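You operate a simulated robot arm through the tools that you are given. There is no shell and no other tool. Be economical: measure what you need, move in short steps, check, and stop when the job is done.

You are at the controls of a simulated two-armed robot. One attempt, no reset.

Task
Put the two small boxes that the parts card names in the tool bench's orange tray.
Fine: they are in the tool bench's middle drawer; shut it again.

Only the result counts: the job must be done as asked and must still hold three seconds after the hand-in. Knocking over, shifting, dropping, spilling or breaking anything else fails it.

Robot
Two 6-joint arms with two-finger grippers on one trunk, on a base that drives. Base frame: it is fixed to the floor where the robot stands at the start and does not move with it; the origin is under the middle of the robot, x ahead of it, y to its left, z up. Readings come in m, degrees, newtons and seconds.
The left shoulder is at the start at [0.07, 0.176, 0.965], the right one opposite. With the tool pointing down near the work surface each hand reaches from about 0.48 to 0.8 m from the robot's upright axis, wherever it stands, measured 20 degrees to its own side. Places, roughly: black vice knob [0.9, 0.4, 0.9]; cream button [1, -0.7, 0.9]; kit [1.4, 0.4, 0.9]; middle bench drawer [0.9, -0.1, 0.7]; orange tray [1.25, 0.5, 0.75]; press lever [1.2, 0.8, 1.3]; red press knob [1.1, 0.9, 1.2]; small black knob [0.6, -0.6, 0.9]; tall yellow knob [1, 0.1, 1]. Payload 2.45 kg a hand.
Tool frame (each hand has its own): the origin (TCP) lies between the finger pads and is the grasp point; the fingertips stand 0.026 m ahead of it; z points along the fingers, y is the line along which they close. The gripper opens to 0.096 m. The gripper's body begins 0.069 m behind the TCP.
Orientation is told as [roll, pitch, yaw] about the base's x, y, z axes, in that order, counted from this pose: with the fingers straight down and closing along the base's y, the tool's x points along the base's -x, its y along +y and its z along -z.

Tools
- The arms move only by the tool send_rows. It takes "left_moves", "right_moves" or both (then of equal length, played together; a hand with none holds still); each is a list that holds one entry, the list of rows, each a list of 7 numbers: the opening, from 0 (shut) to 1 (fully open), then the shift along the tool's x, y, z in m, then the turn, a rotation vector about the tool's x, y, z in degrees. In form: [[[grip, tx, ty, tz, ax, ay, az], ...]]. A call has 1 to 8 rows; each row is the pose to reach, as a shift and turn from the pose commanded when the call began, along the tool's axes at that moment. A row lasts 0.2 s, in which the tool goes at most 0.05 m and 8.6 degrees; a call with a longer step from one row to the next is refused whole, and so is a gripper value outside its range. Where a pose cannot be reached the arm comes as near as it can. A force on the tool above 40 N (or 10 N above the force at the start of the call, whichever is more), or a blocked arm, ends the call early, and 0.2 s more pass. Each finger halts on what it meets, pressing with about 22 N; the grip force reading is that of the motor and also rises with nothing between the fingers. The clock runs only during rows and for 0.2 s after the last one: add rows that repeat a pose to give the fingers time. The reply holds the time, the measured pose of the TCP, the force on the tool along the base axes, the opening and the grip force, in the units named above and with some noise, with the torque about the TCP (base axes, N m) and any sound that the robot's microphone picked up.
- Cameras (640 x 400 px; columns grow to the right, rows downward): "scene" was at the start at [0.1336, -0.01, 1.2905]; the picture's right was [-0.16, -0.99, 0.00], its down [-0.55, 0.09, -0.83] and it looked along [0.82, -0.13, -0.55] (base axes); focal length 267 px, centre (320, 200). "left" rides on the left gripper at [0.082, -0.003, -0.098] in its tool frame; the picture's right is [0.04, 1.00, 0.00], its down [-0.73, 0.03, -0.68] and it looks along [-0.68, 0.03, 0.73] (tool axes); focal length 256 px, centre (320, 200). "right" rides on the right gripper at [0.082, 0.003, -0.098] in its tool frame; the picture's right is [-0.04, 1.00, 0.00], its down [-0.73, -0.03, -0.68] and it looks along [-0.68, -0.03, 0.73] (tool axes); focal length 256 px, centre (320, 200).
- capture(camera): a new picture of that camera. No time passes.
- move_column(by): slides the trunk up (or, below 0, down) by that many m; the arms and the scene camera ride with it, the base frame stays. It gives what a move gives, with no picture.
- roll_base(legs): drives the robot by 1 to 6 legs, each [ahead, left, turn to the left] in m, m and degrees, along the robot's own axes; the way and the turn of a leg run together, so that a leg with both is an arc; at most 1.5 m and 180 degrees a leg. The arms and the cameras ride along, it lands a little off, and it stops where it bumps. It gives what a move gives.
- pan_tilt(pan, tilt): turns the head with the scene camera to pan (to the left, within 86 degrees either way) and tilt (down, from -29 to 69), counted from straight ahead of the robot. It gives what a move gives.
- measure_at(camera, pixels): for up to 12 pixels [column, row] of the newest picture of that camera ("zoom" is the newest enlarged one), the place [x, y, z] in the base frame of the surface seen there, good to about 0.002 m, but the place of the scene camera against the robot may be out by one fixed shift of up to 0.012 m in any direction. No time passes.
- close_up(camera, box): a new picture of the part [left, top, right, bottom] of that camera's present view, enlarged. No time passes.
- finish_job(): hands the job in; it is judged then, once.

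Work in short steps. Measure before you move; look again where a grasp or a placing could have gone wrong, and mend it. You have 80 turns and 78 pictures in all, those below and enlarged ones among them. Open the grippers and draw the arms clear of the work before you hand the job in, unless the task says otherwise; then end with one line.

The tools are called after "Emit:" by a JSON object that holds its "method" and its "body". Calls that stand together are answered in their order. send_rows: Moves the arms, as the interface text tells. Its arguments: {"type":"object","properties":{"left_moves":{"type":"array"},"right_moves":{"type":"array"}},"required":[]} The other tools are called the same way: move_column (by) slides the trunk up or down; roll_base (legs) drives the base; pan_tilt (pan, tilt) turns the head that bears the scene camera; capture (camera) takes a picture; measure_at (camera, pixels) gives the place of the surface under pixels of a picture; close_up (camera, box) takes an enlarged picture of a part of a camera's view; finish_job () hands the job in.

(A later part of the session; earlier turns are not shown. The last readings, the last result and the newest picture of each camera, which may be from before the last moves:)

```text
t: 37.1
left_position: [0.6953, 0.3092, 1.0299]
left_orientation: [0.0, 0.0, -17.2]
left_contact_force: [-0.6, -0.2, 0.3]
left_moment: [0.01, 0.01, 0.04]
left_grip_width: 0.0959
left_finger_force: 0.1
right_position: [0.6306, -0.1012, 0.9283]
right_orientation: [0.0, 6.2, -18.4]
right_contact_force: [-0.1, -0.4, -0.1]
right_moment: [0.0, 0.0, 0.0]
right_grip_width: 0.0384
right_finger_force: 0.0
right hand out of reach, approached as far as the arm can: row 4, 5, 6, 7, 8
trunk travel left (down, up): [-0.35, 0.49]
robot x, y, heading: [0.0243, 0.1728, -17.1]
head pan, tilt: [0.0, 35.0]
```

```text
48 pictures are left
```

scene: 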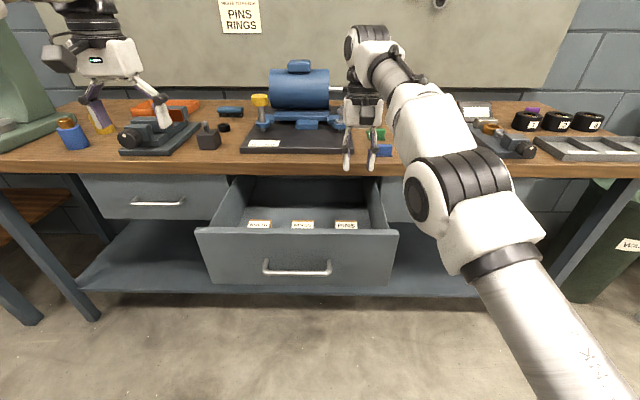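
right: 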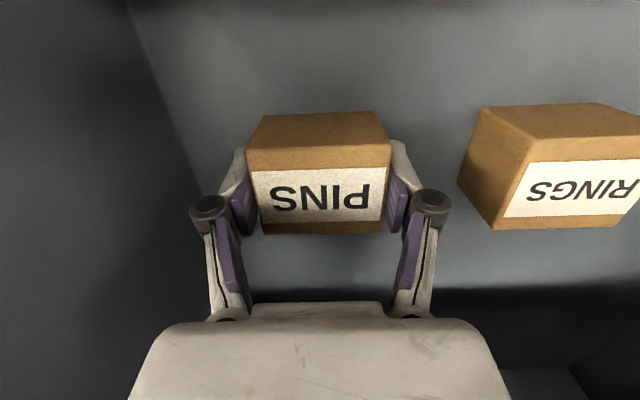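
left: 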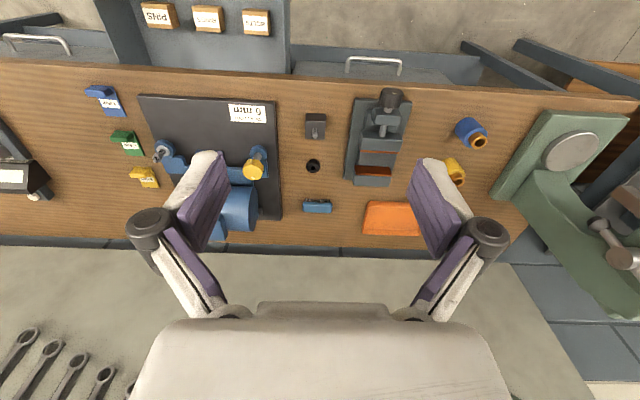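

The gripper came up empty (width 0.0384). I look at where PINS is now.

Emit:
{"method": "close_up", "body": {"camera": "scene", "box": [228, 200, 388, 300]}}

Emit:
{"method": "close_up", "body": {"camera": "right", "box": [160, 0, 480, 200]}}

```text
4.00 times, centred on (308, 250) of scene
```

zoom: 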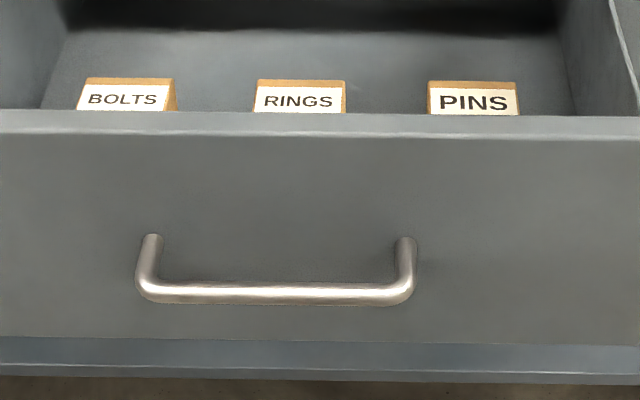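

```text
2.00 times, centred on (320, 100) of right
```

zoom: 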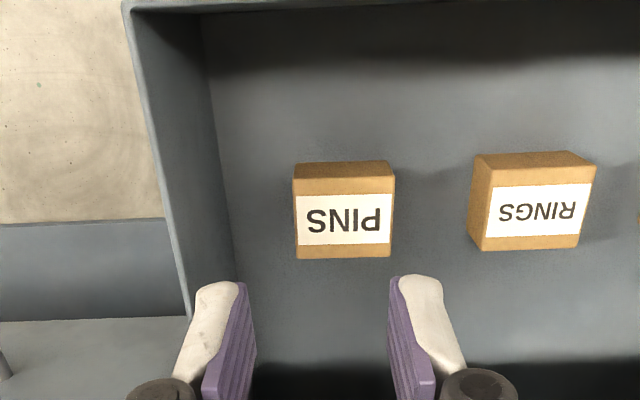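

PINS stands unmoved; the grip slipped off. I go back down over the same spot a touch lower, this time closing with a full-shut command.

Emit:
{"method": "send_rows", "body": {"right_moves": [[[1, -0.018, 0.006, 0.044, 0, 0, 0], [1, -0.036, 0.012, 0.088, 0, 0, 0], [1, -0.042, 0.012, 0.128, 0, 0, 0], [1, -0.0475, 0.012, 0.165, 0, 0, 0], [1, -0.0512, 0.012, 0.198, 0, 0, 0], [1, -0.054, 0.012, 0.2248, 0, 0, 0], [0.5, -0.054, 0.012, 0.2248, 0, 0, 0], [0, -0.054, 0.012, 0.2248, 0, 0, 0]]]}}

Emit:
{"method": "send_rows", "body": {"right_moves": [[[0, 0, 0, 0, 0, 0, 0], [0, 0, 0, 0, 0, 0, 0], [0, 0.0005, 0, -0.005, 0, 0, 0], [0, 0.001, 0, -0.01, 0, 0, 0], [0, 0.002, 0, -0.02, 0, 0, 0]]]}}

Emit:
{"method": "capture", "body": {"camera": "right"}}

```text
t: 38.9
left_position: [0.6947, 0.309, 1.0292]
left_orientation: [0.0, -0.1, -17.3]
left_contact_force: [0.3, 0.2, 0.7]
left_moment: [0.01, 0.0, -0.02]
left_grip_width: 0.0957
left_finger_force: 0.0
right_position: [0.6803, -0.1011, 0.7016]
right_orientation: [0.0, 6.1, -18.3]
right_contact_force: [-0.5, -1.0, 3.1]
right_moment: [0.02, -0.1, -0.02]
right_grip_width: 0.0619
right_finger_force: 21.6
right hand out of reach, approached as far as the arm can: row 1, 3, 4, 5, 6, 7, 8
trunk travel left (down, up): [-0.35, 0.49]
robot x, y, heading: [0.0271, 0.1743, -17.2]
head pan, tilt: [0.0, 35.0]
```

```text
t: 40.1
left_position: [0.6934, 0.3085, 1.0299]
left_orientation: [0.0, -0.1, -17.1]
left_contact_force: [0.1, 0.7, 0.9]
left_moment: [0.0, -0.03, -0.01]
left_grip_width: 0.096
left_finger_force: 0.1
right_position: [0.6807, -0.1012, 0.7209]
right_orientation: [0.0, 6.1, -18.4]
right_contact_force: [0.3, -0.1, -1.8]
right_moment: [0.0, -0.02, -0.01]
right_grip_width: 0.0617
right_finger_force: 21.9
trunk travel left (down, up): [-0.35, 0.49]
robot x, y, heading: [0.0228, 0.1716, -17.1]
head pan, tilt: [0.0, 35.0]
```

```text
45 pictures are left
```

right: 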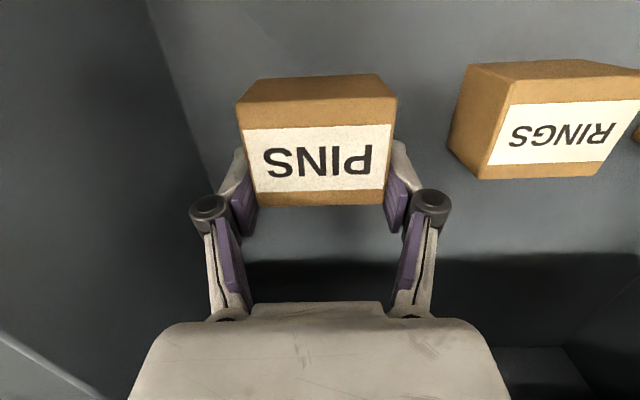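

Hand ended 0.018 m too far toward the bench, gripping the box's rear. I check whether the box rose by measuring PINS (320,160) versus RINGS top.

Emit:
{"method": "measure_at", "body": {"camera": "right", "pixels": [[320, 140], [320, 195], [560, 165], [250, 110], [380, 100]]}}

```text
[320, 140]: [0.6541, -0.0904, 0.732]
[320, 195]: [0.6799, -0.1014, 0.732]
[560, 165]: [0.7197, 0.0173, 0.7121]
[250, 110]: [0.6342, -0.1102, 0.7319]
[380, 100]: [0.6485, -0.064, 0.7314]
```

The box is lifted with the hand (top 0.732). I raise the trunk 0.22 m instead of the arm, a smooth vertical lift.

Emit:
{"method": "move_column", "body": {"by": 0.22}}

Emit:
{"method": "capture", "body": {"camera": "right"}}

```text
t: 42.4
left_position: [0.695, 0.3089, 1.2495]
left_orientation: [0.0, -0.1, -17.2]
left_contact_force: [0.0, 0.0, 0.2]
left_moment: [0.02, 0.02, -0.02]
left_grip_width: 0.0962
left_finger_force: 0.0
right_position: [0.6811, -0.1005, 0.9424]
right_orientation: [0.0, 6.2, -18.4]
right_contact_force: [0.3, 0.4, -2.2]
right_moment: [-0.04, 0.02, 0.01]
right_grip_width: 0.0618
right_finger_force: 22.4
trunk travel left (down, up): [-0.57, 0.27]
robot x, y, heading: [0.0213, 0.1791, -17.1]
head pan, tilt: [0.0, 35.0]
```

```text
44 pictures are left
```

right: 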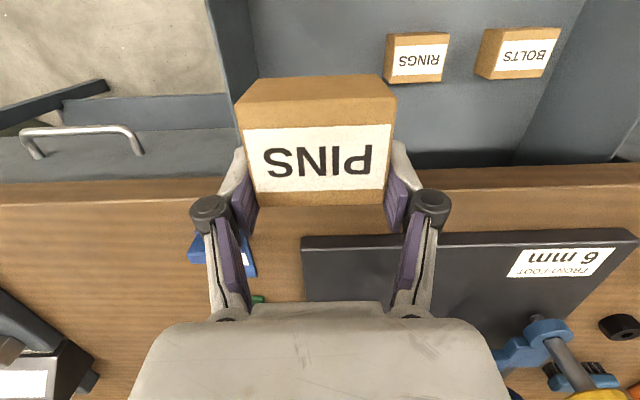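

PINS is firmly held. I shift the right hand up 0.2 m and 0.2 m to the right to make room for the left hand.

Emit:
{"method": "send_rows", "body": {"right_moves": [[[0, 0.003, -0.01, -0.027, 0, 0, 0], [0, 0.0055, -0.035, -0.052, 0, 0, 0], [0, 0.008, -0.06, -0.077, 0, 0, 0], [0, 0.0105, -0.085, -0.102, 0, 0, 0], [0, 0.013, -0.11, -0.127, 0, 0, 0], [0, 0.0155, -0.14, -0.15, 0, 0, 0], [0, 0.018, -0.17, -0.175, 0, 0, 0], [0, 0.021, -0.2, -0.2, 0, 0, 0]]]}}

Emit:
{"method": "capture", "body": {"camera": "scene"}}

```text
t: 44.2
left_position: [0.6941, 0.3074, 1.2499]
left_orientation: [0.0, 0.1, -17.2]
left_contact_force: [0.5, 0.2, -1.0]
left_moment: [0.0, -0.02, -0.02]
left_grip_width: 0.0958
left_finger_force: 0.2
right_position: [0.6054, -0.2798, 1.1316]
right_orientation: [0.0, 6.3, -18.5]
right_contact_force: [0.7, -0.5, -1.7]
right_moment: [-0.01, -0.03, -0.01]
right_grip_width: 0.0616
right_finger_force: 22.3
right hand out of reach, approached as far as the arm can: row 2, 3, 6, 7, 8
trunk travel left (down, up): [-0.57, 0.27]
robot x, y, heading: [0.0246, 0.178, -17.1]
head pan, tilt: [0.0, 35.0]
```

```text
43 pictures are left
```

scene: 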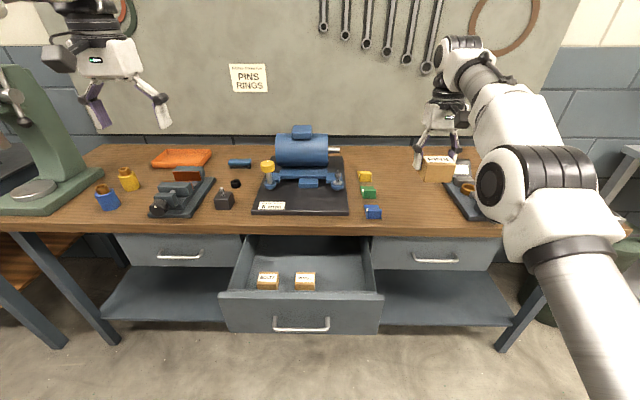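

PINS stays held. I shift the base 0.1 m right so RINGS lies on the left arm's side, then bring the left hand over it, leaned 6°.

Emit:
{"method": "roll_base", "body": {"legs": [[-0.02, -0.1, 0]]}}

Emit:
{"method": "send_rows", "body": {"left_moves": [[[1, -0.016, -0.026, 0, 0, 1, 0.3], [1, -0.032, -0.052, 0, 0, 2, 0.6], [1, -0.048, -0.078, 0, 0, 3, 0.9], [1, -0.064, -0.104, 0, 0, 4, 1.2], [1, -0.08, -0.13, 0, 0, 5, 1.5], [1, -0.096, -0.156, 0, 0, 6, 1.8], [1, -0.112, -0.178, 0, 0, 6, 1.8]]]}}

Emit:
{"method": "move_column", "body": {"by": -0.15}}

Emit:
{"method": "capture", "body": {"camera": "left"}}

Emit:
{"method": "capture", "body": {"camera": "scene"}}

```text
t: 45.4
left_position: [0.6455, 0.2185, 1.2509]
left_orientation: [-0.1, 0.0, -17.2]
left_contact_force: [-0.7, -0.4, 0.3]
left_moment: [0.01, -0.02, -0.01]
left_grip_width: 0.096
left_finger_force: 0.0
right_position: [0.5555, -0.3697, 1.1319]
right_orientation: [0.0, 6.2, -18.4]
right_contact_force: [0.3, 0.3, -2.2]
right_moment: [0.03, -0.06, 0.02]
right_grip_width: 0.0618
right_finger_force: 22.0
trunk travel left (down, up): [-0.57, 0.27]
robot x, y, heading: [-0.0264, 0.0831, -17.4]
head pan, tilt: [0.0, 35.0]
```

```text
t: 47.0
left_position: [0.6442, 0.0754, 1.2233]
left_orientation: [-0.1, 5.7, -19.1]
left_contact_force: [-0.8, 0.2, -0.2]
left_moment: [-0.01, 0.0, 0.0]
left_grip_width: 0.096
left_finger_force: 0.1
left hand out of reach, approached as far as the arm can: row 3, 4, 5, 6, 7
right_position: [0.5561, -0.3695, 1.1304]
right_orientation: [0.0, 6.1, -18.5]
right_contact_force: [0.0, -0.5, -2.4]
right_moment: [-0.01, -0.05, -0.01]
right_grip_width: 0.0615
right_finger_force: 22.2
trunk travel left (down, up): [-0.57, 0.27]
robot x, y, heading: [-0.0272, 0.0861, -17.2]
head pan, tilt: [0.0, 35.0]
```

```text
t: 48.7
left_position: [0.6435, 0.0746, 1.073]
left_orientation: [-0.1, 5.7, -19.1]
left_contact_force: [0.0, 0.1, 0.2]
left_moment: [-0.04, -0.03, 0.01]
left_grip_width: 0.0957
left_finger_force: 0.0
right_position: [0.5554, -0.3691, 0.9821]
right_orientation: [0.0, 6.2, -18.4]
right_contact_force: [0.1, -0.2, -3.2]
right_moment: [-0.03, -0.04, 0.01]
right_grip_width: 0.0615
right_finger_force: 21.8
trunk travel left (down, up): [-0.42, 0.42]
robot x, y, heading: [-0.0285, 0.089, -17.3]
head pan, tilt: [0.0, 35.0]
```

```text
42 pictures are left
```

left: 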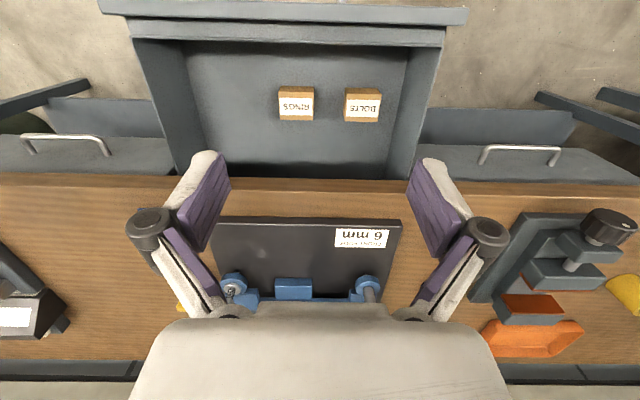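

```text
41 pictures are left
```

scene: 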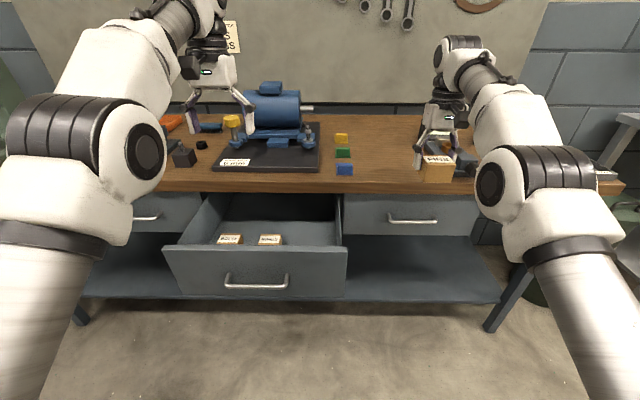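

Left hand is at [0.644,0.075,1.073]; I bring it over RINGS while descending 0.17 m.

Emit:
{"method": "send_rows", "body": {"left_moves": [[[1, -0.015, -0.0065, 0.027, 0, 0, 0], [1, -0.03, -0.013, 0.054, 0, 0, 0], [1, -0.045, -0.0195, 0.081, 0, 0, 0], [1, -0.06, -0.026, 0.108, 0, 0, 0], [1, -0.075, -0.0325, 0.135, 0, 0, 0], [1, -0.0895, -0.0387, 0.162, 0, 0, 0], [1, -0.0895, -0.0387, 0.162, 0, 0, 0]]]}}

Emit:
{"method": "close_up", "body": {"camera": "left", "box": [240, 0, 560, 200]}}

```text
t: 50.3
left_position: [0.6964, 0.0171, 0.9026]
left_orientation: [-0.1, 5.8, -19.1]
left_contact_force: [-0.5, -0.5, -0.2]
left_moment: [0.0, -0.03, 0.0]
left_grip_width: 0.0959
left_finger_force: 0.1
left hand out of reach, approached as far as the arm can: row 6, 7
right_position: [0.5543, -0.3682, 0.9818]
right_orientation: [0.0, 6.2, -18.4]
right_contact_force: [-0.2, -0.1, -2.5]
right_moment: [-0.01, -0.06, 0.01]
right_grip_width: 0.062
right_finger_force: 21.7
trunk travel left (down, up): [-0.42, 0.42]
robot x, y, heading: [-0.0249, 0.0858, -17.8]
head pan, tilt: [0.0, 35.0]
```

```text
2.00 times, centred on (400, 100) of left
```

zoom: 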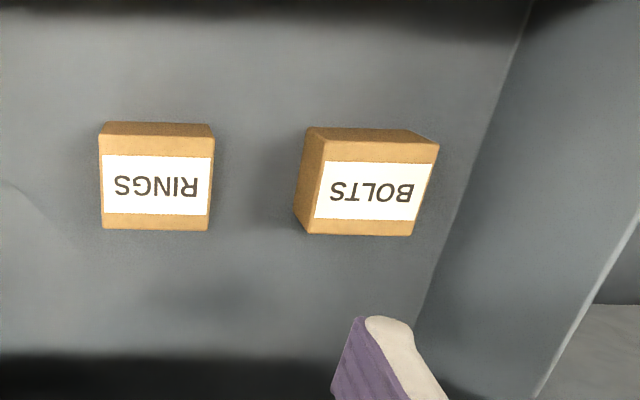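

Emit:
{"method": "measure_at", "body": {"camera": "zoom", "pixels": [[105, 227], [207, 228], [100, 137], [212, 138], [156, 160], [156, 205]]}}

```text
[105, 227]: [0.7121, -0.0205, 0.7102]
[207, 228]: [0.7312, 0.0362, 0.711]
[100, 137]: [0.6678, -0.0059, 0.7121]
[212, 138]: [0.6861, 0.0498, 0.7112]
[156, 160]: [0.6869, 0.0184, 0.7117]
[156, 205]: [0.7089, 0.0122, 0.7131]
```

RINGS centre [0.699,0.015], the hand is aligned. I descend 0.2036 m straight down and close.

Emit:
{"method": "send_rows", "body": {"left_moves": [[[1, -0.0055, -0.0012, 0.04, 0, 0, 0], [1, -0.0105, -0.0012, 0.08, 0, 0, 0], [1, -0.0155, -0.0012, 0.12, 0, 0, 0], [1, -0.0195, -0.0012, 0.16, 0, 0, 0], [1, -0.0218, -0.0012, 0.182, 0, 0, 0], [1, -0.0238, -0.0012, 0.2022, 0, 0, 0], [1, -0.0238, -0.0012, 0.2022, 0, 0, 0], [0.7, -0.0238, -0.0012, 0.2022, 0, 0, 0]]]}}

Emit:
{"method": "capture", "body": {"camera": "left"}}

```text
t: 52.1
left_position: [0.6975, 0.0155, 0.6978]
left_orientation: [-0.2, 5.7, -19.2]
left_contact_force: [0.4, 0.3, 0.3]
left_moment: [0.03, 0.01, 0.01]
left_grip_width: 0.0672
left_finger_force: 0.0
right_position: [0.5565, -0.3675, 0.9811]
right_orientation: [-0.1, 6.1, -18.6]
right_contact_force: [0.4, 0.1, -3.1]
right_moment: [-0.03, -0.04, -0.01]
right_grip_width: 0.0616
right_finger_force: 22.0
trunk travel left (down, up): [-0.42, 0.42]
robot x, y, heading: [-0.0254, 0.0827, -17.2]
head pan, tilt: [0.0, 35.0]
```

```text
39 pictures are left
```

left: 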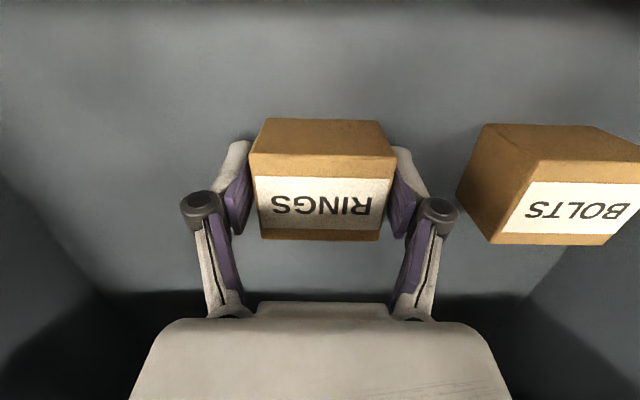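

Fingers straddle RINGS; I close fully, wait, then test-lift 0.015 m.

Emit:
{"method": "send_rows", "body": {"left_moves": [[[0.3, 0, 0, 0, 0, 0, 0], [0, 0, 0, 0, 0, 0, 0], [0, 0, 0, 0, 0, 0, 0], [0, 0.0005, 0, -0.005, 0, 0, 0], [0, 0.001, 0, -0.01, 0, 0, 0], [0, 0.0015, 0, -0.015, 0, 0, 0]]]}}

Emit:
{"method": "move_column", "body": {"by": 0.28}}

Emit:
{"method": "capture", "body": {"camera": "left"}}

Emit:
{"method": "capture", "body": {"camera": "scene"}}

```text
t: 53.5
left_position: [0.6978, 0.0142, 0.7142]
left_orientation: [-0.2, 5.9, -19.1]
left_contact_force: [-0.5, 0.4, -1.5]
left_moment: [-0.02, 0.0, -0.02]
left_grip_width: 0.0617
left_finger_force: 22.0
right_position: [0.5547, -0.3689, 0.9811]
right_orientation: [0.0, 6.2, -18.4]
right_contact_force: [0.4, 0.1, -2.0]
right_moment: [0.0, -0.06, 0.0]
right_grip_width: 0.0617
right_finger_force: 21.8
trunk travel left (down, up): [-0.42, 0.42]
robot x, y, heading: [-0.0256, 0.0852, -17.4]
head pan, tilt: [0.0, 35.0]
```

```text
t: 56.3
left_position: [0.6986, 0.0139, 0.9936]
left_orientation: [-0.1, 5.9, -19.1]
left_contact_force: [0.2, 0.1, -2.3]
left_moment: [0.01, 0.01, 0.01]
left_grip_width: 0.0616
left_finger_force: 22.2
right_position: [0.5559, -0.3686, 1.2616]
right_orientation: [0.0, 6.3, -18.5]
right_contact_force: [-0.6, 0.8, -2.0]
right_moment: [-0.02, -0.04, 0.03]
right_grip_width: 0.0617
right_finger_force: 21.8
trunk travel left (down, up): [-0.7, 0.14]
robot x, y, heading: [-0.0254, 0.0822, -17.4]
head pan, tilt: [0.0, 35.0]
```

```text
38 pictures are left
```

left: 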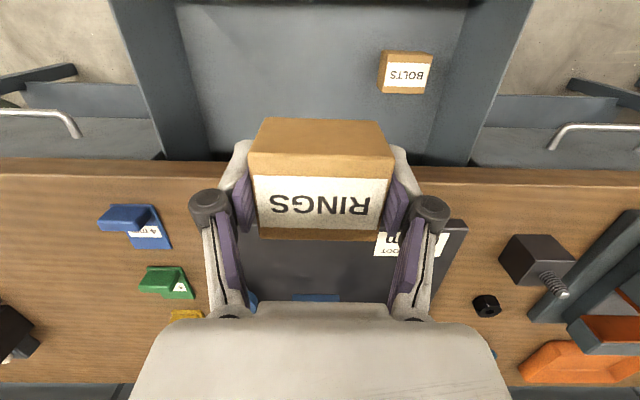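

```text
37 pictures are left
```

scene: 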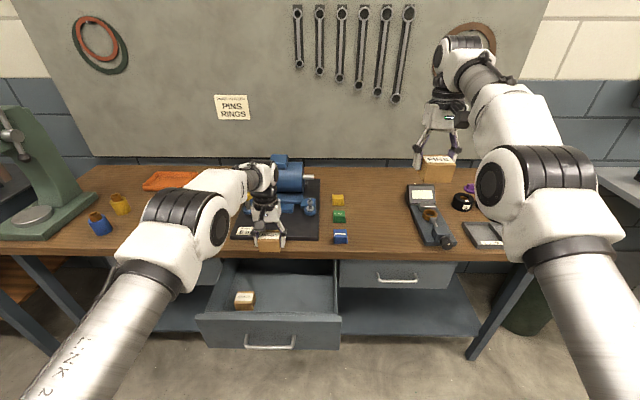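

Both boxes are held. Before driving to the tray side I look left to check free floor and obstacles.

Emit:
{"method": "pan_tilt", "body": {"pan": 45, "tilt": 35}}

Emit:
{"method": "capture", "body": {"camera": "scene"}}

```text
t: 57.5
left_position: [0.6996, 0.0143, 0.9952]
left_orientation: [-0.1, 5.9, -19.1]
left_contact_force: [0.2, -0.4, -2.6]
left_moment: [-0.01, 0.0, -0.03]
left_grip_width: 0.0617
left_finger_force: 21.8
right_position: [0.5558, -0.3682, 1.2603]
right_orientation: [0.0, 6.2, -18.6]
right_contact_force: [0.5, -0.1, -2.5]
right_moment: [-0.03, -0.04, 0.0]
right_grip_width: 0.062
right_finger_force: 21.9
trunk travel left (down, up): [-0.7, 0.14]
robot x, y, heading: [-0.0242, 0.0849, -17.2]
head pan, tilt: [45.0, 35.0]
```

```text
36 pictures are left
```

scene: 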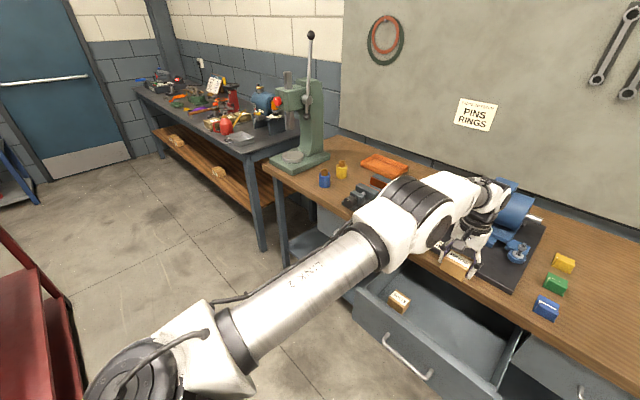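

Free floor lies to the left. I measure the bench's left corner, the left bench's nearest corner/leg, and the tray corners.

Emit:
{"method": "measure_at", "body": {"camera": "scene", "pixels": [[270, 170], [252, 152], [263, 248], [288, 262], [362, 161], [400, 178], [410, 164], [378, 155], [385, 166], [40, 300], [72, 296], [342, 160]]}}

Emit:
{"method": "close_up", "body": {"camera": "scene", "box": [260, 120, 420, 220]}}

```text
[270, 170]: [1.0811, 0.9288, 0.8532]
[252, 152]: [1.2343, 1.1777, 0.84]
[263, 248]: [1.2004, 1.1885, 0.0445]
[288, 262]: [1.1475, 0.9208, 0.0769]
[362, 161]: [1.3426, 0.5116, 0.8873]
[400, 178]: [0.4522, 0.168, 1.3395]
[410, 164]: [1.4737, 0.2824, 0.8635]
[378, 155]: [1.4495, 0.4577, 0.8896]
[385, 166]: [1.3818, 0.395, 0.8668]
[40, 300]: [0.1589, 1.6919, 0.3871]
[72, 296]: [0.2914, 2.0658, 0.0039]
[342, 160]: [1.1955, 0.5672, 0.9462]
```

```text
4.00 times, centred on (340, 170) of scene
```

zoom: 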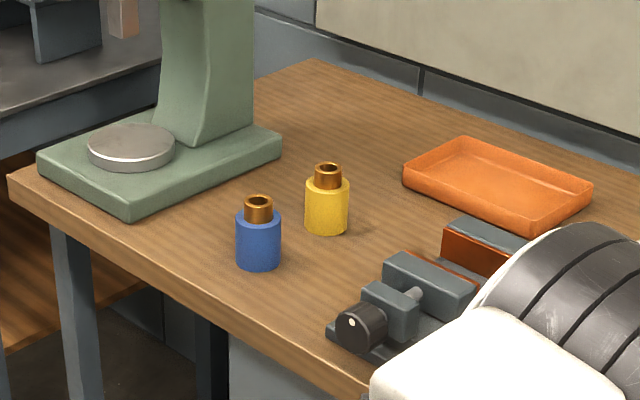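

I measure the tray's four rim corners in the zoom.

Emit:
{"method": "measure_at", "body": {"camera": "zoom", "pixels": [[406, 168], [464, 142], [588, 186], [531, 225], [500, 185], [460, 165], [540, 195], [455, 216], [130, 195], [225, 60]]}}

```text
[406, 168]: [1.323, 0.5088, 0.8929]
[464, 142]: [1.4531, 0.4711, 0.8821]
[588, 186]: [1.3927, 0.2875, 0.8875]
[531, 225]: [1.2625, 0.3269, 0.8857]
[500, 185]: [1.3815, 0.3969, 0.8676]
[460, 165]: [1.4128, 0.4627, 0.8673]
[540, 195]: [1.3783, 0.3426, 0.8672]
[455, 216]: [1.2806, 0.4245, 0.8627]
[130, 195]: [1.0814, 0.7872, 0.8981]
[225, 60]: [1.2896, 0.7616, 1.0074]
```

Tray centre about [1.365,0.395], floor 0.865; room enough for RINGS rear-left and PINS front-right. I raise the left hand 0.14 m, then drive left along the bench and part of the way forward.

Emit:
{"method": "send_rows", "body": {"left_moves": [[[0, 0.0025, 0.004, -0.023, 0, 0, 0], [0, 0.005, 0.008, -0.046, 0, 0, 0], [0, 0.0075, 0.012, -0.07, 0, 0, 0], [0, 0.01, 0.016, -0.093, 0, 0, 0], [0, 0.012, 0.02, -0.116, 0, 0, 0], [0, 0.014, 0.024, -0.139, 0, 0, 0]]]}}

Emit:
{"method": "roll_base", "body": {"legs": [[0, 0.67, -0.7], [0.28, 0, 0]]}}

Emit:
{"method": "pan_tilt", "body": {"pan": 0, "tilt": 58}}

Emit:
{"method": "capture", "body": {"camera": "scene"}}

```text
t: 58.9
left_position: [0.7064, 0.0362, 1.1333]
left_orientation: [0.0, 5.8, -19.1]
left_contact_force: [-0.5, -0.7, -1.9]
left_moment: [-0.01, -0.02, 0.02]
left_grip_width: 0.0616
left_finger_force: 21.6
right_position: [0.5554, -0.3685, 1.2603]
right_orientation: [0.0, 6.2, -18.4]
right_contact_force: [-0.2, 1.0, -1.8]
right_moment: [-0.05, -0.07, -0.03]
right_grip_width: 0.0619
right_finger_force: 22.6
trunk travel left (down, up): [-0.7, 0.14]
robot x, y, heading: [-0.0258, 0.0881, -17.4]
head pan, tilt: [45.0, 35.0]
```

```text
t: 64.2
left_position: [1.1757, 0.5886, 1.134]
left_orientation: [-0.1, 5.8, -19.9]
left_contact_force: [0.9, 0.2, -2.7]
left_moment: [-0.02, 0.01, 0.02]
left_grip_width: 0.0616
left_finger_force: 21.6
right_position: [1.0194, 0.1852, 1.2621]
right_orientation: [0.1, 6.1, -19.3]
right_contact_force: [-0.1, -0.7, -2.6]
right_moment: [-0.03, -0.04, -0.03]
right_grip_width: 0.0618
right_finger_force: 21.4
trunk travel left (down, up): [-0.7, 0.14]
robot x, y, heading: [0.4468, 0.6482, -18.1]
head pan, tilt: [45.0, 35.0]
```

```text
t: 65.3
left_position: [1.1767, 0.5883, 1.1337]
left_orientation: [-0.1, 5.8, -20.1]
left_contact_force: [-0.4, -0.4, -2.2]
left_moment: [0.0, -0.01, -0.03]
left_grip_width: 0.0613
left_finger_force: 22.2
right_position: [1.0191, 0.1848, 1.2603]
right_orientation: [0.1, 6.2, -19.3]
right_contact_force: [0.6, 0.1, -2.9]
right_moment: [-0.01, -0.05, 0.04]
right_grip_width: 0.062
right_finger_force: 22.3
trunk travel left (down, up): [-0.7, 0.14]
robot x, y, heading: [0.4471, 0.6457, -18.4]
head pan, tilt: [0.0, 58.0]
```

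```text
34 pictures are left
```

scene: 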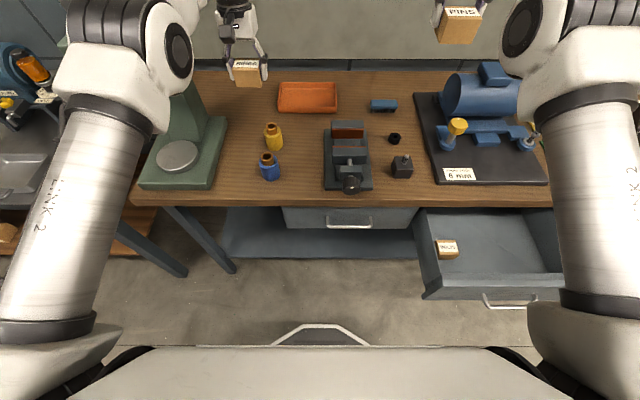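

Clear view now. I measure base front (320,326), shelf edge (300,256), drawer's left corner (425,297) and the tray rim.

Emit:
{"method": "measure_at", "body": {"camera": "scene", "pixels": [[320, 327], [285, 340], [300, 255], [245, 257], [425, 298], [300, 206], [280, 83], [336, 83], [279, 110], [337, 111], [308, 97], [190, 180]]}}

```text
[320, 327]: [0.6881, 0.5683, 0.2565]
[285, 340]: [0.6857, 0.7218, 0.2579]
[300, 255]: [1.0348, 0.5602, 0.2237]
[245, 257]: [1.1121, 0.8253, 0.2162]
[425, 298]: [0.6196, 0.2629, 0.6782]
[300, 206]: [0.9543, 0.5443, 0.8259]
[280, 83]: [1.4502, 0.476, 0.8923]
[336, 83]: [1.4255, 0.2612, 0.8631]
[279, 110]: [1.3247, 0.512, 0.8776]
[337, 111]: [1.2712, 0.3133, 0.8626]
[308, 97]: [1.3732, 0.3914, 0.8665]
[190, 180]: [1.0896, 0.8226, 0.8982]
```

The base has 0.3 m to the shelf, but the left elbow might near the press; I look there with the head turned left.

Emit:
{"method": "pan_tilt", "body": {"pan": 25, "tilt": 25}}

Emit:
{"method": "capture", "body": {"camera": "scene"}}

```text
t: 66.2
left_position: [1.1757, 0.5871, 1.133]
left_orientation: [-0.1, 5.8, -20.0]
left_contact_force: [-0.3, 0.3, -2.7]
left_moment: [-0.01, -0.02, -0.06]
left_grip_width: 0.0616
left_finger_force: 21.5
right_position: [1.0192, 0.1843, 1.2602]
right_orientation: [0.0, 6.2, -19.2]
right_contact_force: [-0.9, 0.1, -2.3]
right_moment: [-0.03, -0.02, 0.01]
right_grip_width: 0.062
right_finger_force: 22.5
trunk travel left (down, up): [-0.7, 0.14]
robot x, y, heading: [0.4489, 0.6498, -18.2]
head pan, tilt: [25.0, 25.0]
```

```text
33 pictures are left
```

scene: 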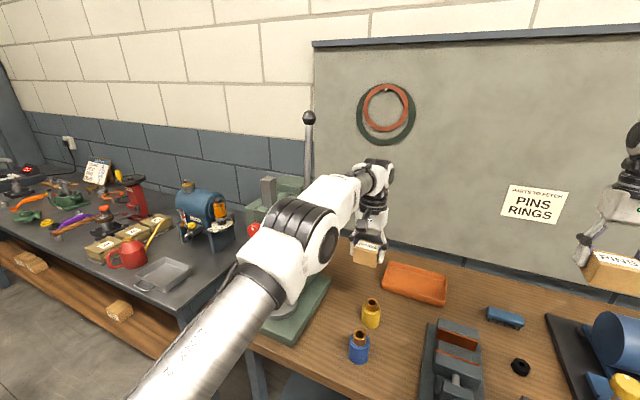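

Emit:
{"method": "measure_at", "body": {"camera": "scene", "pixels": [[308, 118], [270, 190], [285, 185], [253, 230], [308, 150], [265, 250], [335, 215], [300, 275], [275, 215], [345, 190], [325, 245], [310, 295]]}}

```text
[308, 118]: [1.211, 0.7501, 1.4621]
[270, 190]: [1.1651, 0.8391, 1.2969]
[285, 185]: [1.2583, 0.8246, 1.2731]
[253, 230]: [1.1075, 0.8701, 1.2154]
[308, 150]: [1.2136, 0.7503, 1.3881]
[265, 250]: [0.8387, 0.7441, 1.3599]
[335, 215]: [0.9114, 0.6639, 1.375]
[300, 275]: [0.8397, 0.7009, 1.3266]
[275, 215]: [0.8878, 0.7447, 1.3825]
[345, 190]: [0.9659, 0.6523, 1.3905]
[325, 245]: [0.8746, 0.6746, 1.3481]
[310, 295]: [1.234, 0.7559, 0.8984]
```

Elbow and press lever would pass with small margin, so I draw the left hand inward 0.06 m first, then drive ahead 0.225 m, slightly right.

Emit:
{"method": "send_rows", "body": {"left_moves": [[[0, 0, -0.02, 0, 0, 0, -0.5], [0, 0, -0.04, 0, 0, 0, -1], [0, 0, -0.06, 0, 0, 0, -1.5]]]}}

Emit:
{"method": "roll_base", "body": {"legs": [[0.225, -0.02, 0]]}}

Emit:
{"method": "capture", "body": {"camera": "scene"}}

Emit:
{"method": "capture", "body": {"camera": "left"}}

```text
t: 67.0
left_position: [1.1575, 0.5304, 1.133]
left_orientation: [0.1, 5.9, -18.4]
left_contact_force: [0.4, 0.6, -2.5]
left_moment: [0.01, 0.02, 0.0]
left_grip_width: 0.062
left_finger_force: 22.4
right_position: [1.0206, 0.1848, 1.2606]
right_orientation: [0.0, 6.1, -19.3]
right_contact_force: [-1.0, -0.3, -2.9]
right_moment: [-0.01, -0.02, -0.03]
right_grip_width: 0.0618
right_finger_force: 21.9
trunk travel left (down, up): [-0.7, 0.14]
robot x, y, heading: [0.4414, 0.6496, -18.2]
head pan, tilt: [25.0, 25.0]
```

```text
t: 68.8
left_position: [1.3647, 0.4398, 1.134]
left_orientation: [0.0, 5.7, -18.7]
left_contact_force: [-0.6, 0.0, -2.6]
left_moment: [-0.01, 0.01, 0.0]
left_grip_width: 0.0617
left_finger_force: 22.2
right_position: [1.2258, 0.0941, 1.2616]
right_orientation: [0.0, 6.1, -19.5]
right_contact_force: [0.8, 0.6, -2.2]
right_moment: [-0.02, 0.0, -0.05]
right_grip_width: 0.0616
right_finger_force: 22.0
trunk travel left (down, up): [-0.7, 0.14]
robot x, y, heading: [0.6567, 0.5551, -18.2]
head pan, tilt: [25.0, 25.0]
```

```text
32 pictures are left
```

scene: 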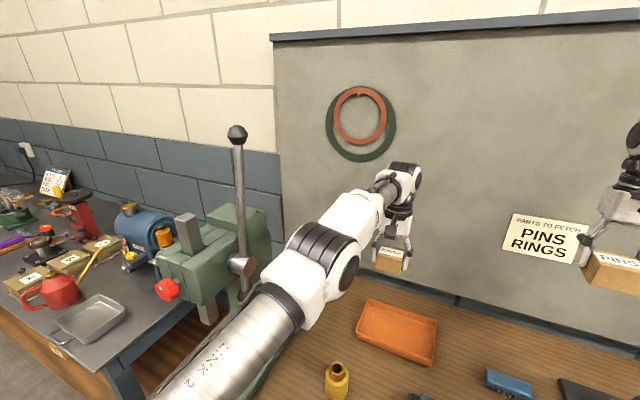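

```text
31 pictures are left
```

left: 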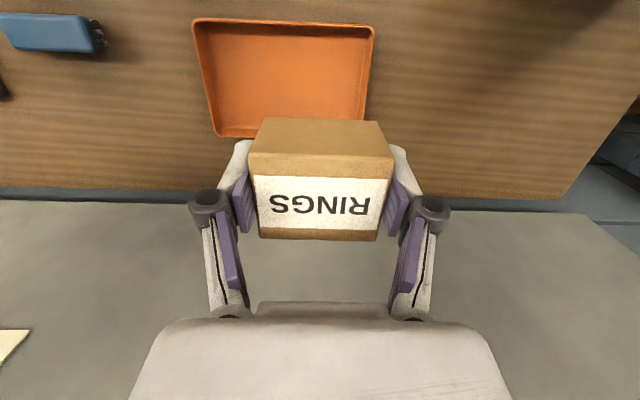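

The left camera sees the tray rim; I measure its corners (194,22), (373,29), (219,134) and floor.

Emit:
{"method": "measure_at", "body": {"camera": "left", "pixels": [[194, 22], [373, 29], [219, 134], [230, 133], [280, 80], [360, 100], [240, 60], [362, 118], [364, 30]]}}

```text
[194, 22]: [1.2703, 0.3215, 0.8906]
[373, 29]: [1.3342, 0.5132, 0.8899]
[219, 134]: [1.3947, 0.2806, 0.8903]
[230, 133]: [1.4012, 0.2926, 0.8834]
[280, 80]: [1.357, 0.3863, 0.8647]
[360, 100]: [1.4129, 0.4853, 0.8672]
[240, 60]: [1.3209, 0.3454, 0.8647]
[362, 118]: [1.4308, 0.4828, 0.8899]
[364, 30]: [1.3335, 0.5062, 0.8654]
```

Tray confirmed (centre [1.3645,0.397], floor 0.8647). Before lowering the trunk I measure the left elbow against the press head and lever pivot.

Emit:
{"method": "measure_at", "body": {"camera": "scene", "pixels": [[275, 285], [295, 245], [310, 300], [325, 240], [350, 265], [243, 265], [240, 225], [262, 230], [240, 310], [200, 350], [360, 200], [237, 135]]}}

```text
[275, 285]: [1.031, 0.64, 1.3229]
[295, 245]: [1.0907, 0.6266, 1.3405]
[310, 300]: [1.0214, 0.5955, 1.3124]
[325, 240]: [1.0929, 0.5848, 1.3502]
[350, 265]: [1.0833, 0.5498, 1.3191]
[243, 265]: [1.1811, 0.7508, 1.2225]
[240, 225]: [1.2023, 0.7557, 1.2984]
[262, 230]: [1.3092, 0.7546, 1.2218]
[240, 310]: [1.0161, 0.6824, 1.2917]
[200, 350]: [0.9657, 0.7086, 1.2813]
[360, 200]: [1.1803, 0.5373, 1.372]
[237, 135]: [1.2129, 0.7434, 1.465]
```

Margin of about 0.1 m. I move the left hand to above its target and raise the right hand 0.12 m, then lower the trunk 0.2 m.

Emit:
{"method": "send_rows", "body": {"left_moves": [[[0, -0.01, -0.0007, -0.001, 0, 0, 0], [0, -0.02, -0.0014, -0.002, 0, 0, 0], [0, -0.03, -0.002, -0.003, 0, 0, 0], [0, -0.0411, -0.0028, -0.0041, 0, 0, 0], [0, -0.0411, -0.0028, -0.0041, 0, 0, 0]]], "right_moves": [[[0, 0.0025, 0, -0.025, 0, 0, 0], [0, 0.005, 0, -0.05, 0, 0, 0], [0, 0.0075, 0, -0.075, 0, 0, 0], [0, 0.01, 0, -0.1, 0, 0, 0], [0, 0.0127, 0, -0.119, 0, 0, 0]]]}}

Emit:
{"method": "move_column", "body": {"by": -0.2}}

Emit:
{"method": "capture", "body": {"camera": "scene"}}

```text
t: 70.0
left_position: [1.3672, 0.4402, 1.1307]
left_orientation: [-0.1, 5.8, -18.6]
left_contact_force: [0.1, 0.4, -2.2]
left_moment: [0.03, -0.02, 0.03]
left_grip_width: 0.0618
left_finger_force: 21.8
left hand out of reach, approached as far as the arm can: row 1, 2, 3, 4, 5
right_position: [1.1937, 0.1025, 1.332]
right_orientation: [0.0, 6.0, -19.5]
right_contact_force: [-0.7, -0.4, -2.0]
right_moment: [0.0, -0.03, -0.01]
right_grip_width: 0.0617
right_finger_force: 22.0
right hand out of reach, approached as far as the arm can: row 1, 2, 3, 4, 5
trunk travel left (down, up): [-0.7, 0.14]
robot x, y, heading: [0.6503, 0.5547, -18.3]
head pan, tilt: [25.0, 25.0]
```

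```text
t: 72.1
left_position: [1.368, 0.4403, 0.9304]
left_orientation: [0.0, 5.9, -18.6]
left_contact_force: [-0.5, 0.7, -2.0]
left_moment: [0.0, -0.03, 0.03]
left_grip_width: 0.0617
left_finger_force: 21.7
right_position: [1.1947, 0.1042, 1.1327]
right_orientation: [0.1, 6.1, -19.6]
right_contact_force: [0.1, -0.2, -2.8]
right_moment: [0.0, -0.05, -0.02]
right_grip_width: 0.0615
right_finger_force: 21.4
trunk travel left (down, up): [-0.5, 0.34]
robot x, y, heading: [0.6482, 0.5584, -18.5]
head pan, tilt: [25.0, 25.0]
```

```text
30 pictures are left
```

scene: 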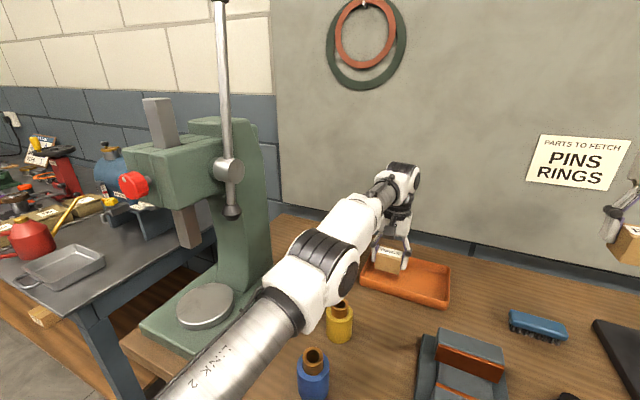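

The arm is at full stretch, 0.036 m short of the target; I drive 0.042 m ahead with the box still above the tray.

Emit:
{"method": "roll_base", "body": {"legs": [[0.042, 0, 0]]}}

Emit:
{"method": "capture", "body": {"camera": "left"}}

```text
t: 73.0
left_position: [1.4063, 0.4281, 0.9316]
left_orientation: [0.2, 5.8, -18.6]
left_contact_force: [-0.1, -0.2, -2.6]
left_moment: [-0.02, 0.04, 0.03]
left_grip_width: 0.0616
left_finger_force: 21.9
right_position: [1.2339, 0.0901, 1.1343]
right_orientation: [0.0, 6.1, -19.4]
right_contact_force: [0.1, -0.5, -2.6]
right_moment: [-0.01, -0.03, 0.02]
right_grip_width: 0.0616
right_finger_force: 22.4
trunk travel left (down, up): [-0.5, 0.34]
robot x, y, heading: [0.6914, 0.5475, -18.5]
head pan, tilt: [25.0, 25.0]
```

```text
29 pictures are left
```

left: 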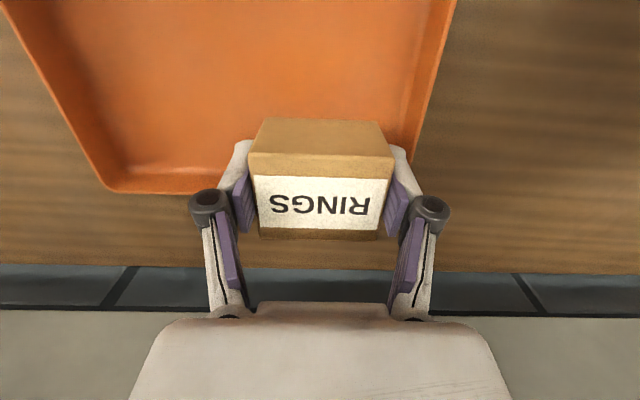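

By numbers the box is at n +0.030, u +0.043 from tray centre. I lower 0.036 m with a small inward shift.

Emit:
{"method": "send_rows", "body": {"left_moves": [[[0, 0.003, -0.006, 0, 0, 0, 0], [0, 0.002, -0.006, 0.012, 0, 0, 0], [0, 0.001, -0.006, 0.024, 0, 0, 0], [0, 0, -0.006, 0.03, 0, 0, 0], [0, -0.0007, -0.006, 0.0355, 0, 0, 0], [0, -0.0007, -0.006, 0.0355, 0, 0, 0]]]}}

Emit:
{"method": "close_up", "body": {"camera": "scene", "box": [330, 200, 490, 300]}}

```text
t: 74.4
left_position: [1.4031, 0.4224, 0.8967]
left_orientation: [0.0, 5.8, -18.6]
left_contact_force: [1.1, 1.1, 3.8]
left_moment: [-0.1, 0.1, 0.07]
left_grip_width: 0.0618
left_finger_force: 22.0
right_position: [1.2334, 0.09, 1.1338]
right_orientation: [0.0, 6.1, -19.5]
right_contact_force: [0.0, -0.6, -2.9]
right_moment: [-0.05, -0.04, -0.01]
right_grip_width: 0.0615
right_finger_force: 21.7
trunk travel left (down, up): [-0.5, 0.34]
robot x, y, heading: [0.6934, 0.5451, -18.1]
head pan, tilt: [25.0, 25.0]
```

```text
4.00 times, centred on (410, 250) of scene
```

zoom: 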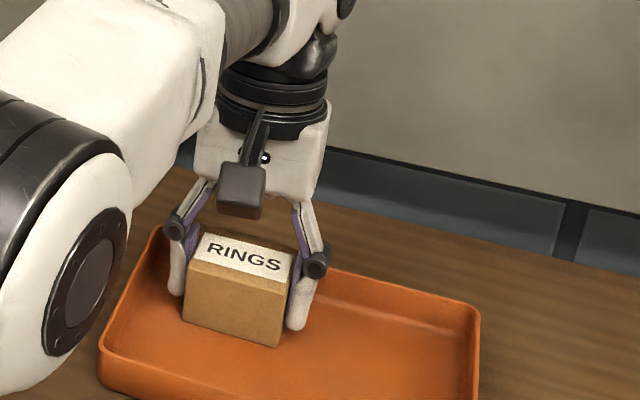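

RINGS rests on the tray floor (force turned positive). I open modestly and rise straight up.

Emit:
{"method": "send_rows", "body": {"left_moves": [[[0.7, 0, 0, 0, 0, 0, 0], [0.76, 0, 0, 0, 0, 0, 0], [0.76, 0, 0, 0, 0, 0, 0], [0.76, 0.002, 0, -0.02, 0, 0, 0], [0.76, 0.004, 0, -0.04, 0, 0, 0], [0.76, 0.008, 0, -0.08, 0, 0, 0], [0.76, 0.012, 0, -0.12, 0, 0, 0], [0.76, 0.016, 0, -0.16, 0, 0, 0]]]}}

Emit:
{"method": "capture", "body": {"camera": "left"}}

```text
t: 76.2
left_position: [1.3852, 0.4391, 1.0306]
left_orientation: [0.0, 5.9, -18.6]
left_contact_force: [-0.3, -0.4, 0.7]
left_moment: [-0.03, 0.0, 0.0]
left_grip_width: 0.0731
left_finger_force: 0.1
left hand out of reach, approached as far as the arm can: row 6, 7, 8
right_position: [1.234, 0.0909, 1.1331]
right_orientation: [0.1, 6.1, -19.5]
right_contact_force: [-0.1, -0.1, -2.0]
right_moment: [-0.03, -0.01, -0.02]
right_grip_width: 0.0618
right_finger_force: 22.2
trunk travel left (down, up): [-0.5, 0.34]
robot x, y, heading: [0.6967, 0.5471, -18.5]
head pan, tilt: [25.0, 25.0]
```

```text
27 pictures are left
```

left: 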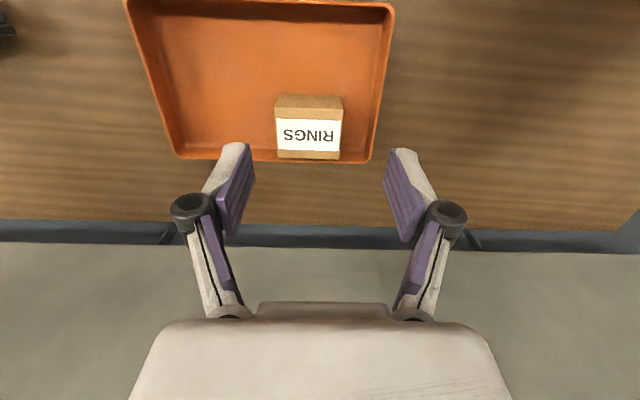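

RINGS sits in the tray's rear-left. I draw the left hand back, left and up to make room for the right one, and check the elbow/press margin.

Emit:
{"method": "send_rows", "body": {"left_moves": [[[0.76, 0.015, 0.01, -0.015, 0, 0, 0], [0.76, 0.03, 0.02, -0.03, 0, 0, 0], [0.76, 0.05, 0.035, -0.05, 0, 0, 0], [0.76, 0.07, 0.05, -0.065, 0, 0, 0], [0.76, 0.085, 0.065, -0.08, 0, 0, 0], [0.76, 0.1, 0.08, -0.09, 0, 0, 0]]]}}

Emit:
{"method": "pan_tilt", "body": {"pan": 10, "tilt": 40}}

Emit:
{"method": "capture", "body": {"camera": "scene"}}

```text
t: 77.6
left_position: [1.3223, 0.544, 1.1317]
left_orientation: [0.0, 5.8, -18.7]
left_contact_force: [-0.8, 0.4, 1.5]
left_moment: [-0.05, 0.01, 0.01]
left_grip_width: 0.073
left_finger_force: 0.1
right_position: [1.2337, 0.0906, 1.1342]
right_orientation: [0.0, 6.0, -19.5]
right_contact_force: [-0.1, 0.5, -2.5]
right_moment: [-0.08, -0.08, 0.01]
right_grip_width: 0.0619
right_finger_force: 21.8
trunk travel left (down, up): [-0.5, 0.34]
robot x, y, heading: [0.6887, 0.547, -18.4]
head pan, tilt: [25.0, 25.0]
```

```text
t: 78.4
left_position: [1.3221, 0.5428, 1.1314]
left_orientation: [0.0, 5.8, -18.7]
left_contact_force: [-1.8, -0.1, 0.2]
left_moment: [-0.05, -0.04, -0.03]
left_grip_width: 0.0729
left_finger_force: 0.0
right_position: [1.2343, 0.0896, 1.1319]
right_orientation: [0.0, 6.1, -19.5]
right_contact_force: [0.4, 0.2, -3.1]
right_moment: [0.0, -0.01, -0.01]
right_grip_width: 0.0619
right_finger_force: 22.1
trunk travel left (down, up): [-0.5, 0.34]
robot x, y, heading: [0.691, 0.5435, -18.3]
head pan, tilt: [10.0, 40.0]
```

```text
26 pictures are left
```

scene: 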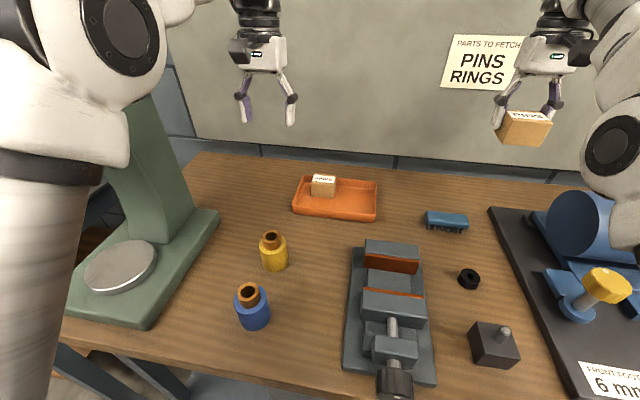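

The tray's right/front area is free. I check how PINS sits in the right hand.

Emit:
{"method": "capture", "body": {"camera": "right"}}

Emit:
{"method": "measure_at", "body": {"camera": "scene", "pixels": [[323, 180], [313, 178], [335, 180], [323, 190], [355, 200], [295, 212], [374, 219]]}}

```text
25 pictures are left
```

right: 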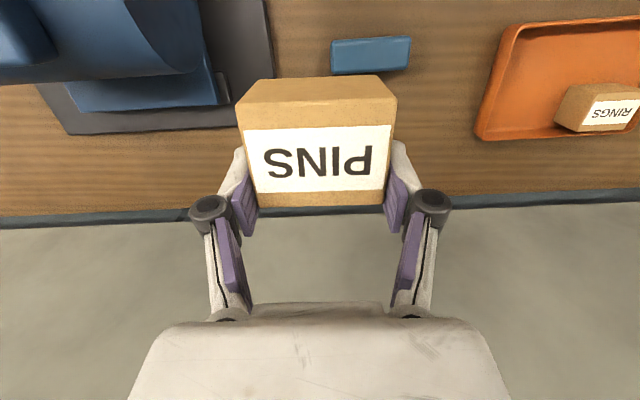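

```text
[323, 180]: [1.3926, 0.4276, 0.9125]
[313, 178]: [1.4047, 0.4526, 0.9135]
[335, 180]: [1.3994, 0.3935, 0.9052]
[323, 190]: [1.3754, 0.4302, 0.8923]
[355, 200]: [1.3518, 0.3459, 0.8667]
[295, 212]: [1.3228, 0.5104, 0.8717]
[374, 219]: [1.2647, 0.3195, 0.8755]
```

Emit:
{"method": "measure_at", "body": {"camera": "right", "pixels": [[245, 131], [391, 127], [262, 203], [382, 202], [320, 128], [320, 203], [558, 122], [622, 127], [565, 92]]}}

```text
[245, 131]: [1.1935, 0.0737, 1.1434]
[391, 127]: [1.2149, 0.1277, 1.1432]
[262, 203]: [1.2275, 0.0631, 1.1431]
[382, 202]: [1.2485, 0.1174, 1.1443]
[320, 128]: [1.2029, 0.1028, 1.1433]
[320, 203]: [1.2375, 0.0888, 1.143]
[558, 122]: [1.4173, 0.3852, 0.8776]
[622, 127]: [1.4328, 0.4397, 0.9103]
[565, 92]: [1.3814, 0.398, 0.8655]
```

PINS sits 0.0145 m behind the TCP, bottom 0.033 m below it. I carry it left 0.29 m to above the tray's front-right.

Emit:
{"method": "send_rows", "body": {"right_moves": [[[0, -0.001, 0.0364, 0.002, 0, 0, -0.1], [0, -0.003, 0.0728, 0.005, 0, 0, -0.2], [0, -0.0045, 0.109, 0.01, 0, 0, -0.4], [0, -0.006, 0.1455, 0.02, 0, 0, -0.5], [0, -0.0075, 0.182, 0.03, 0, 0, -0.6], [0, -0.009, 0.218, 0.04, 0, 0, -0.8], [0, -0.0105, 0.2545, 0.05, 0, 0, -0.9], [0, -0.0117, 0.291, 0.0597, 0, 0, -1]]]}}

Emit:
{"method": "capture", "body": {"camera": "scene"}}

```text
t: 80.2
left_position: [1.3219, 0.544, 1.1324]
left_orientation: [0.1, 5.8, -18.6]
left_contact_force: [0.0, 0.1, -0.4]
left_moment: [0.03, -0.02, -0.01]
left_grip_width: 0.0731
left_finger_force: 0.0
right_position: [1.3008, 0.3495, 1.0626]
right_orientation: [0.1, 6.0, -18.7]
right_contact_force: [0.5, 1.2, -2.0]
right_moment: [-0.04, -0.05, -0.01]
right_grip_width: 0.0616
right_finger_force: 22.1
right hand out of reach, approached as far as the arm can: row 3, 4, 5, 6, 7, 8
trunk travel left (down, up): [-0.5, 0.34]
robot x, y, heading: [0.6918, 0.5463, -18.4]
head pan, tilt: [10.0, 40.0]
```

```text
24 pictures are left
```

scene: 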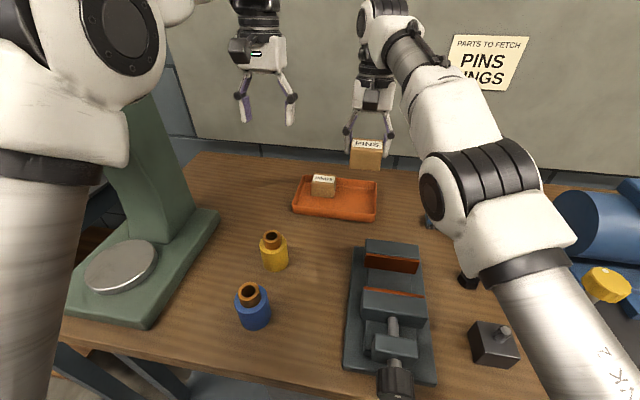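

About 0.03 m short; I drive 0.025 m ahead and 0.01 m left (shelf still clear), then continue to the target at lower height.

Emit:
{"method": "roll_base", "body": {"legs": [[0.025, 0.01, 0]]}}

```text
t: 81.0
left_position: [1.3476, 0.5439, 1.134]
left_orientation: [0.1, 5.7, -18.7]
left_contact_force: [-1.4, 0.5, 1.4]
left_moment: [0.0, 0.04, 0.0]
left_grip_width: 0.073
left_finger_force: 0.1
right_position: [1.3252, 0.3495, 1.064]
right_orientation: [0.0, 6.0, -18.6]
right_contact_force: [-0.5, -0.3, -1.9]
right_moment: [-0.03, -0.05, -0.04]
right_grip_width: 0.0618
right_finger_force: 21.4
trunk travel left (down, up): [-0.5, 0.34]
robot x, y, heading: [0.7215, 0.5449, -18.3]
head pan, tilt: [10.0, 40.0]
```

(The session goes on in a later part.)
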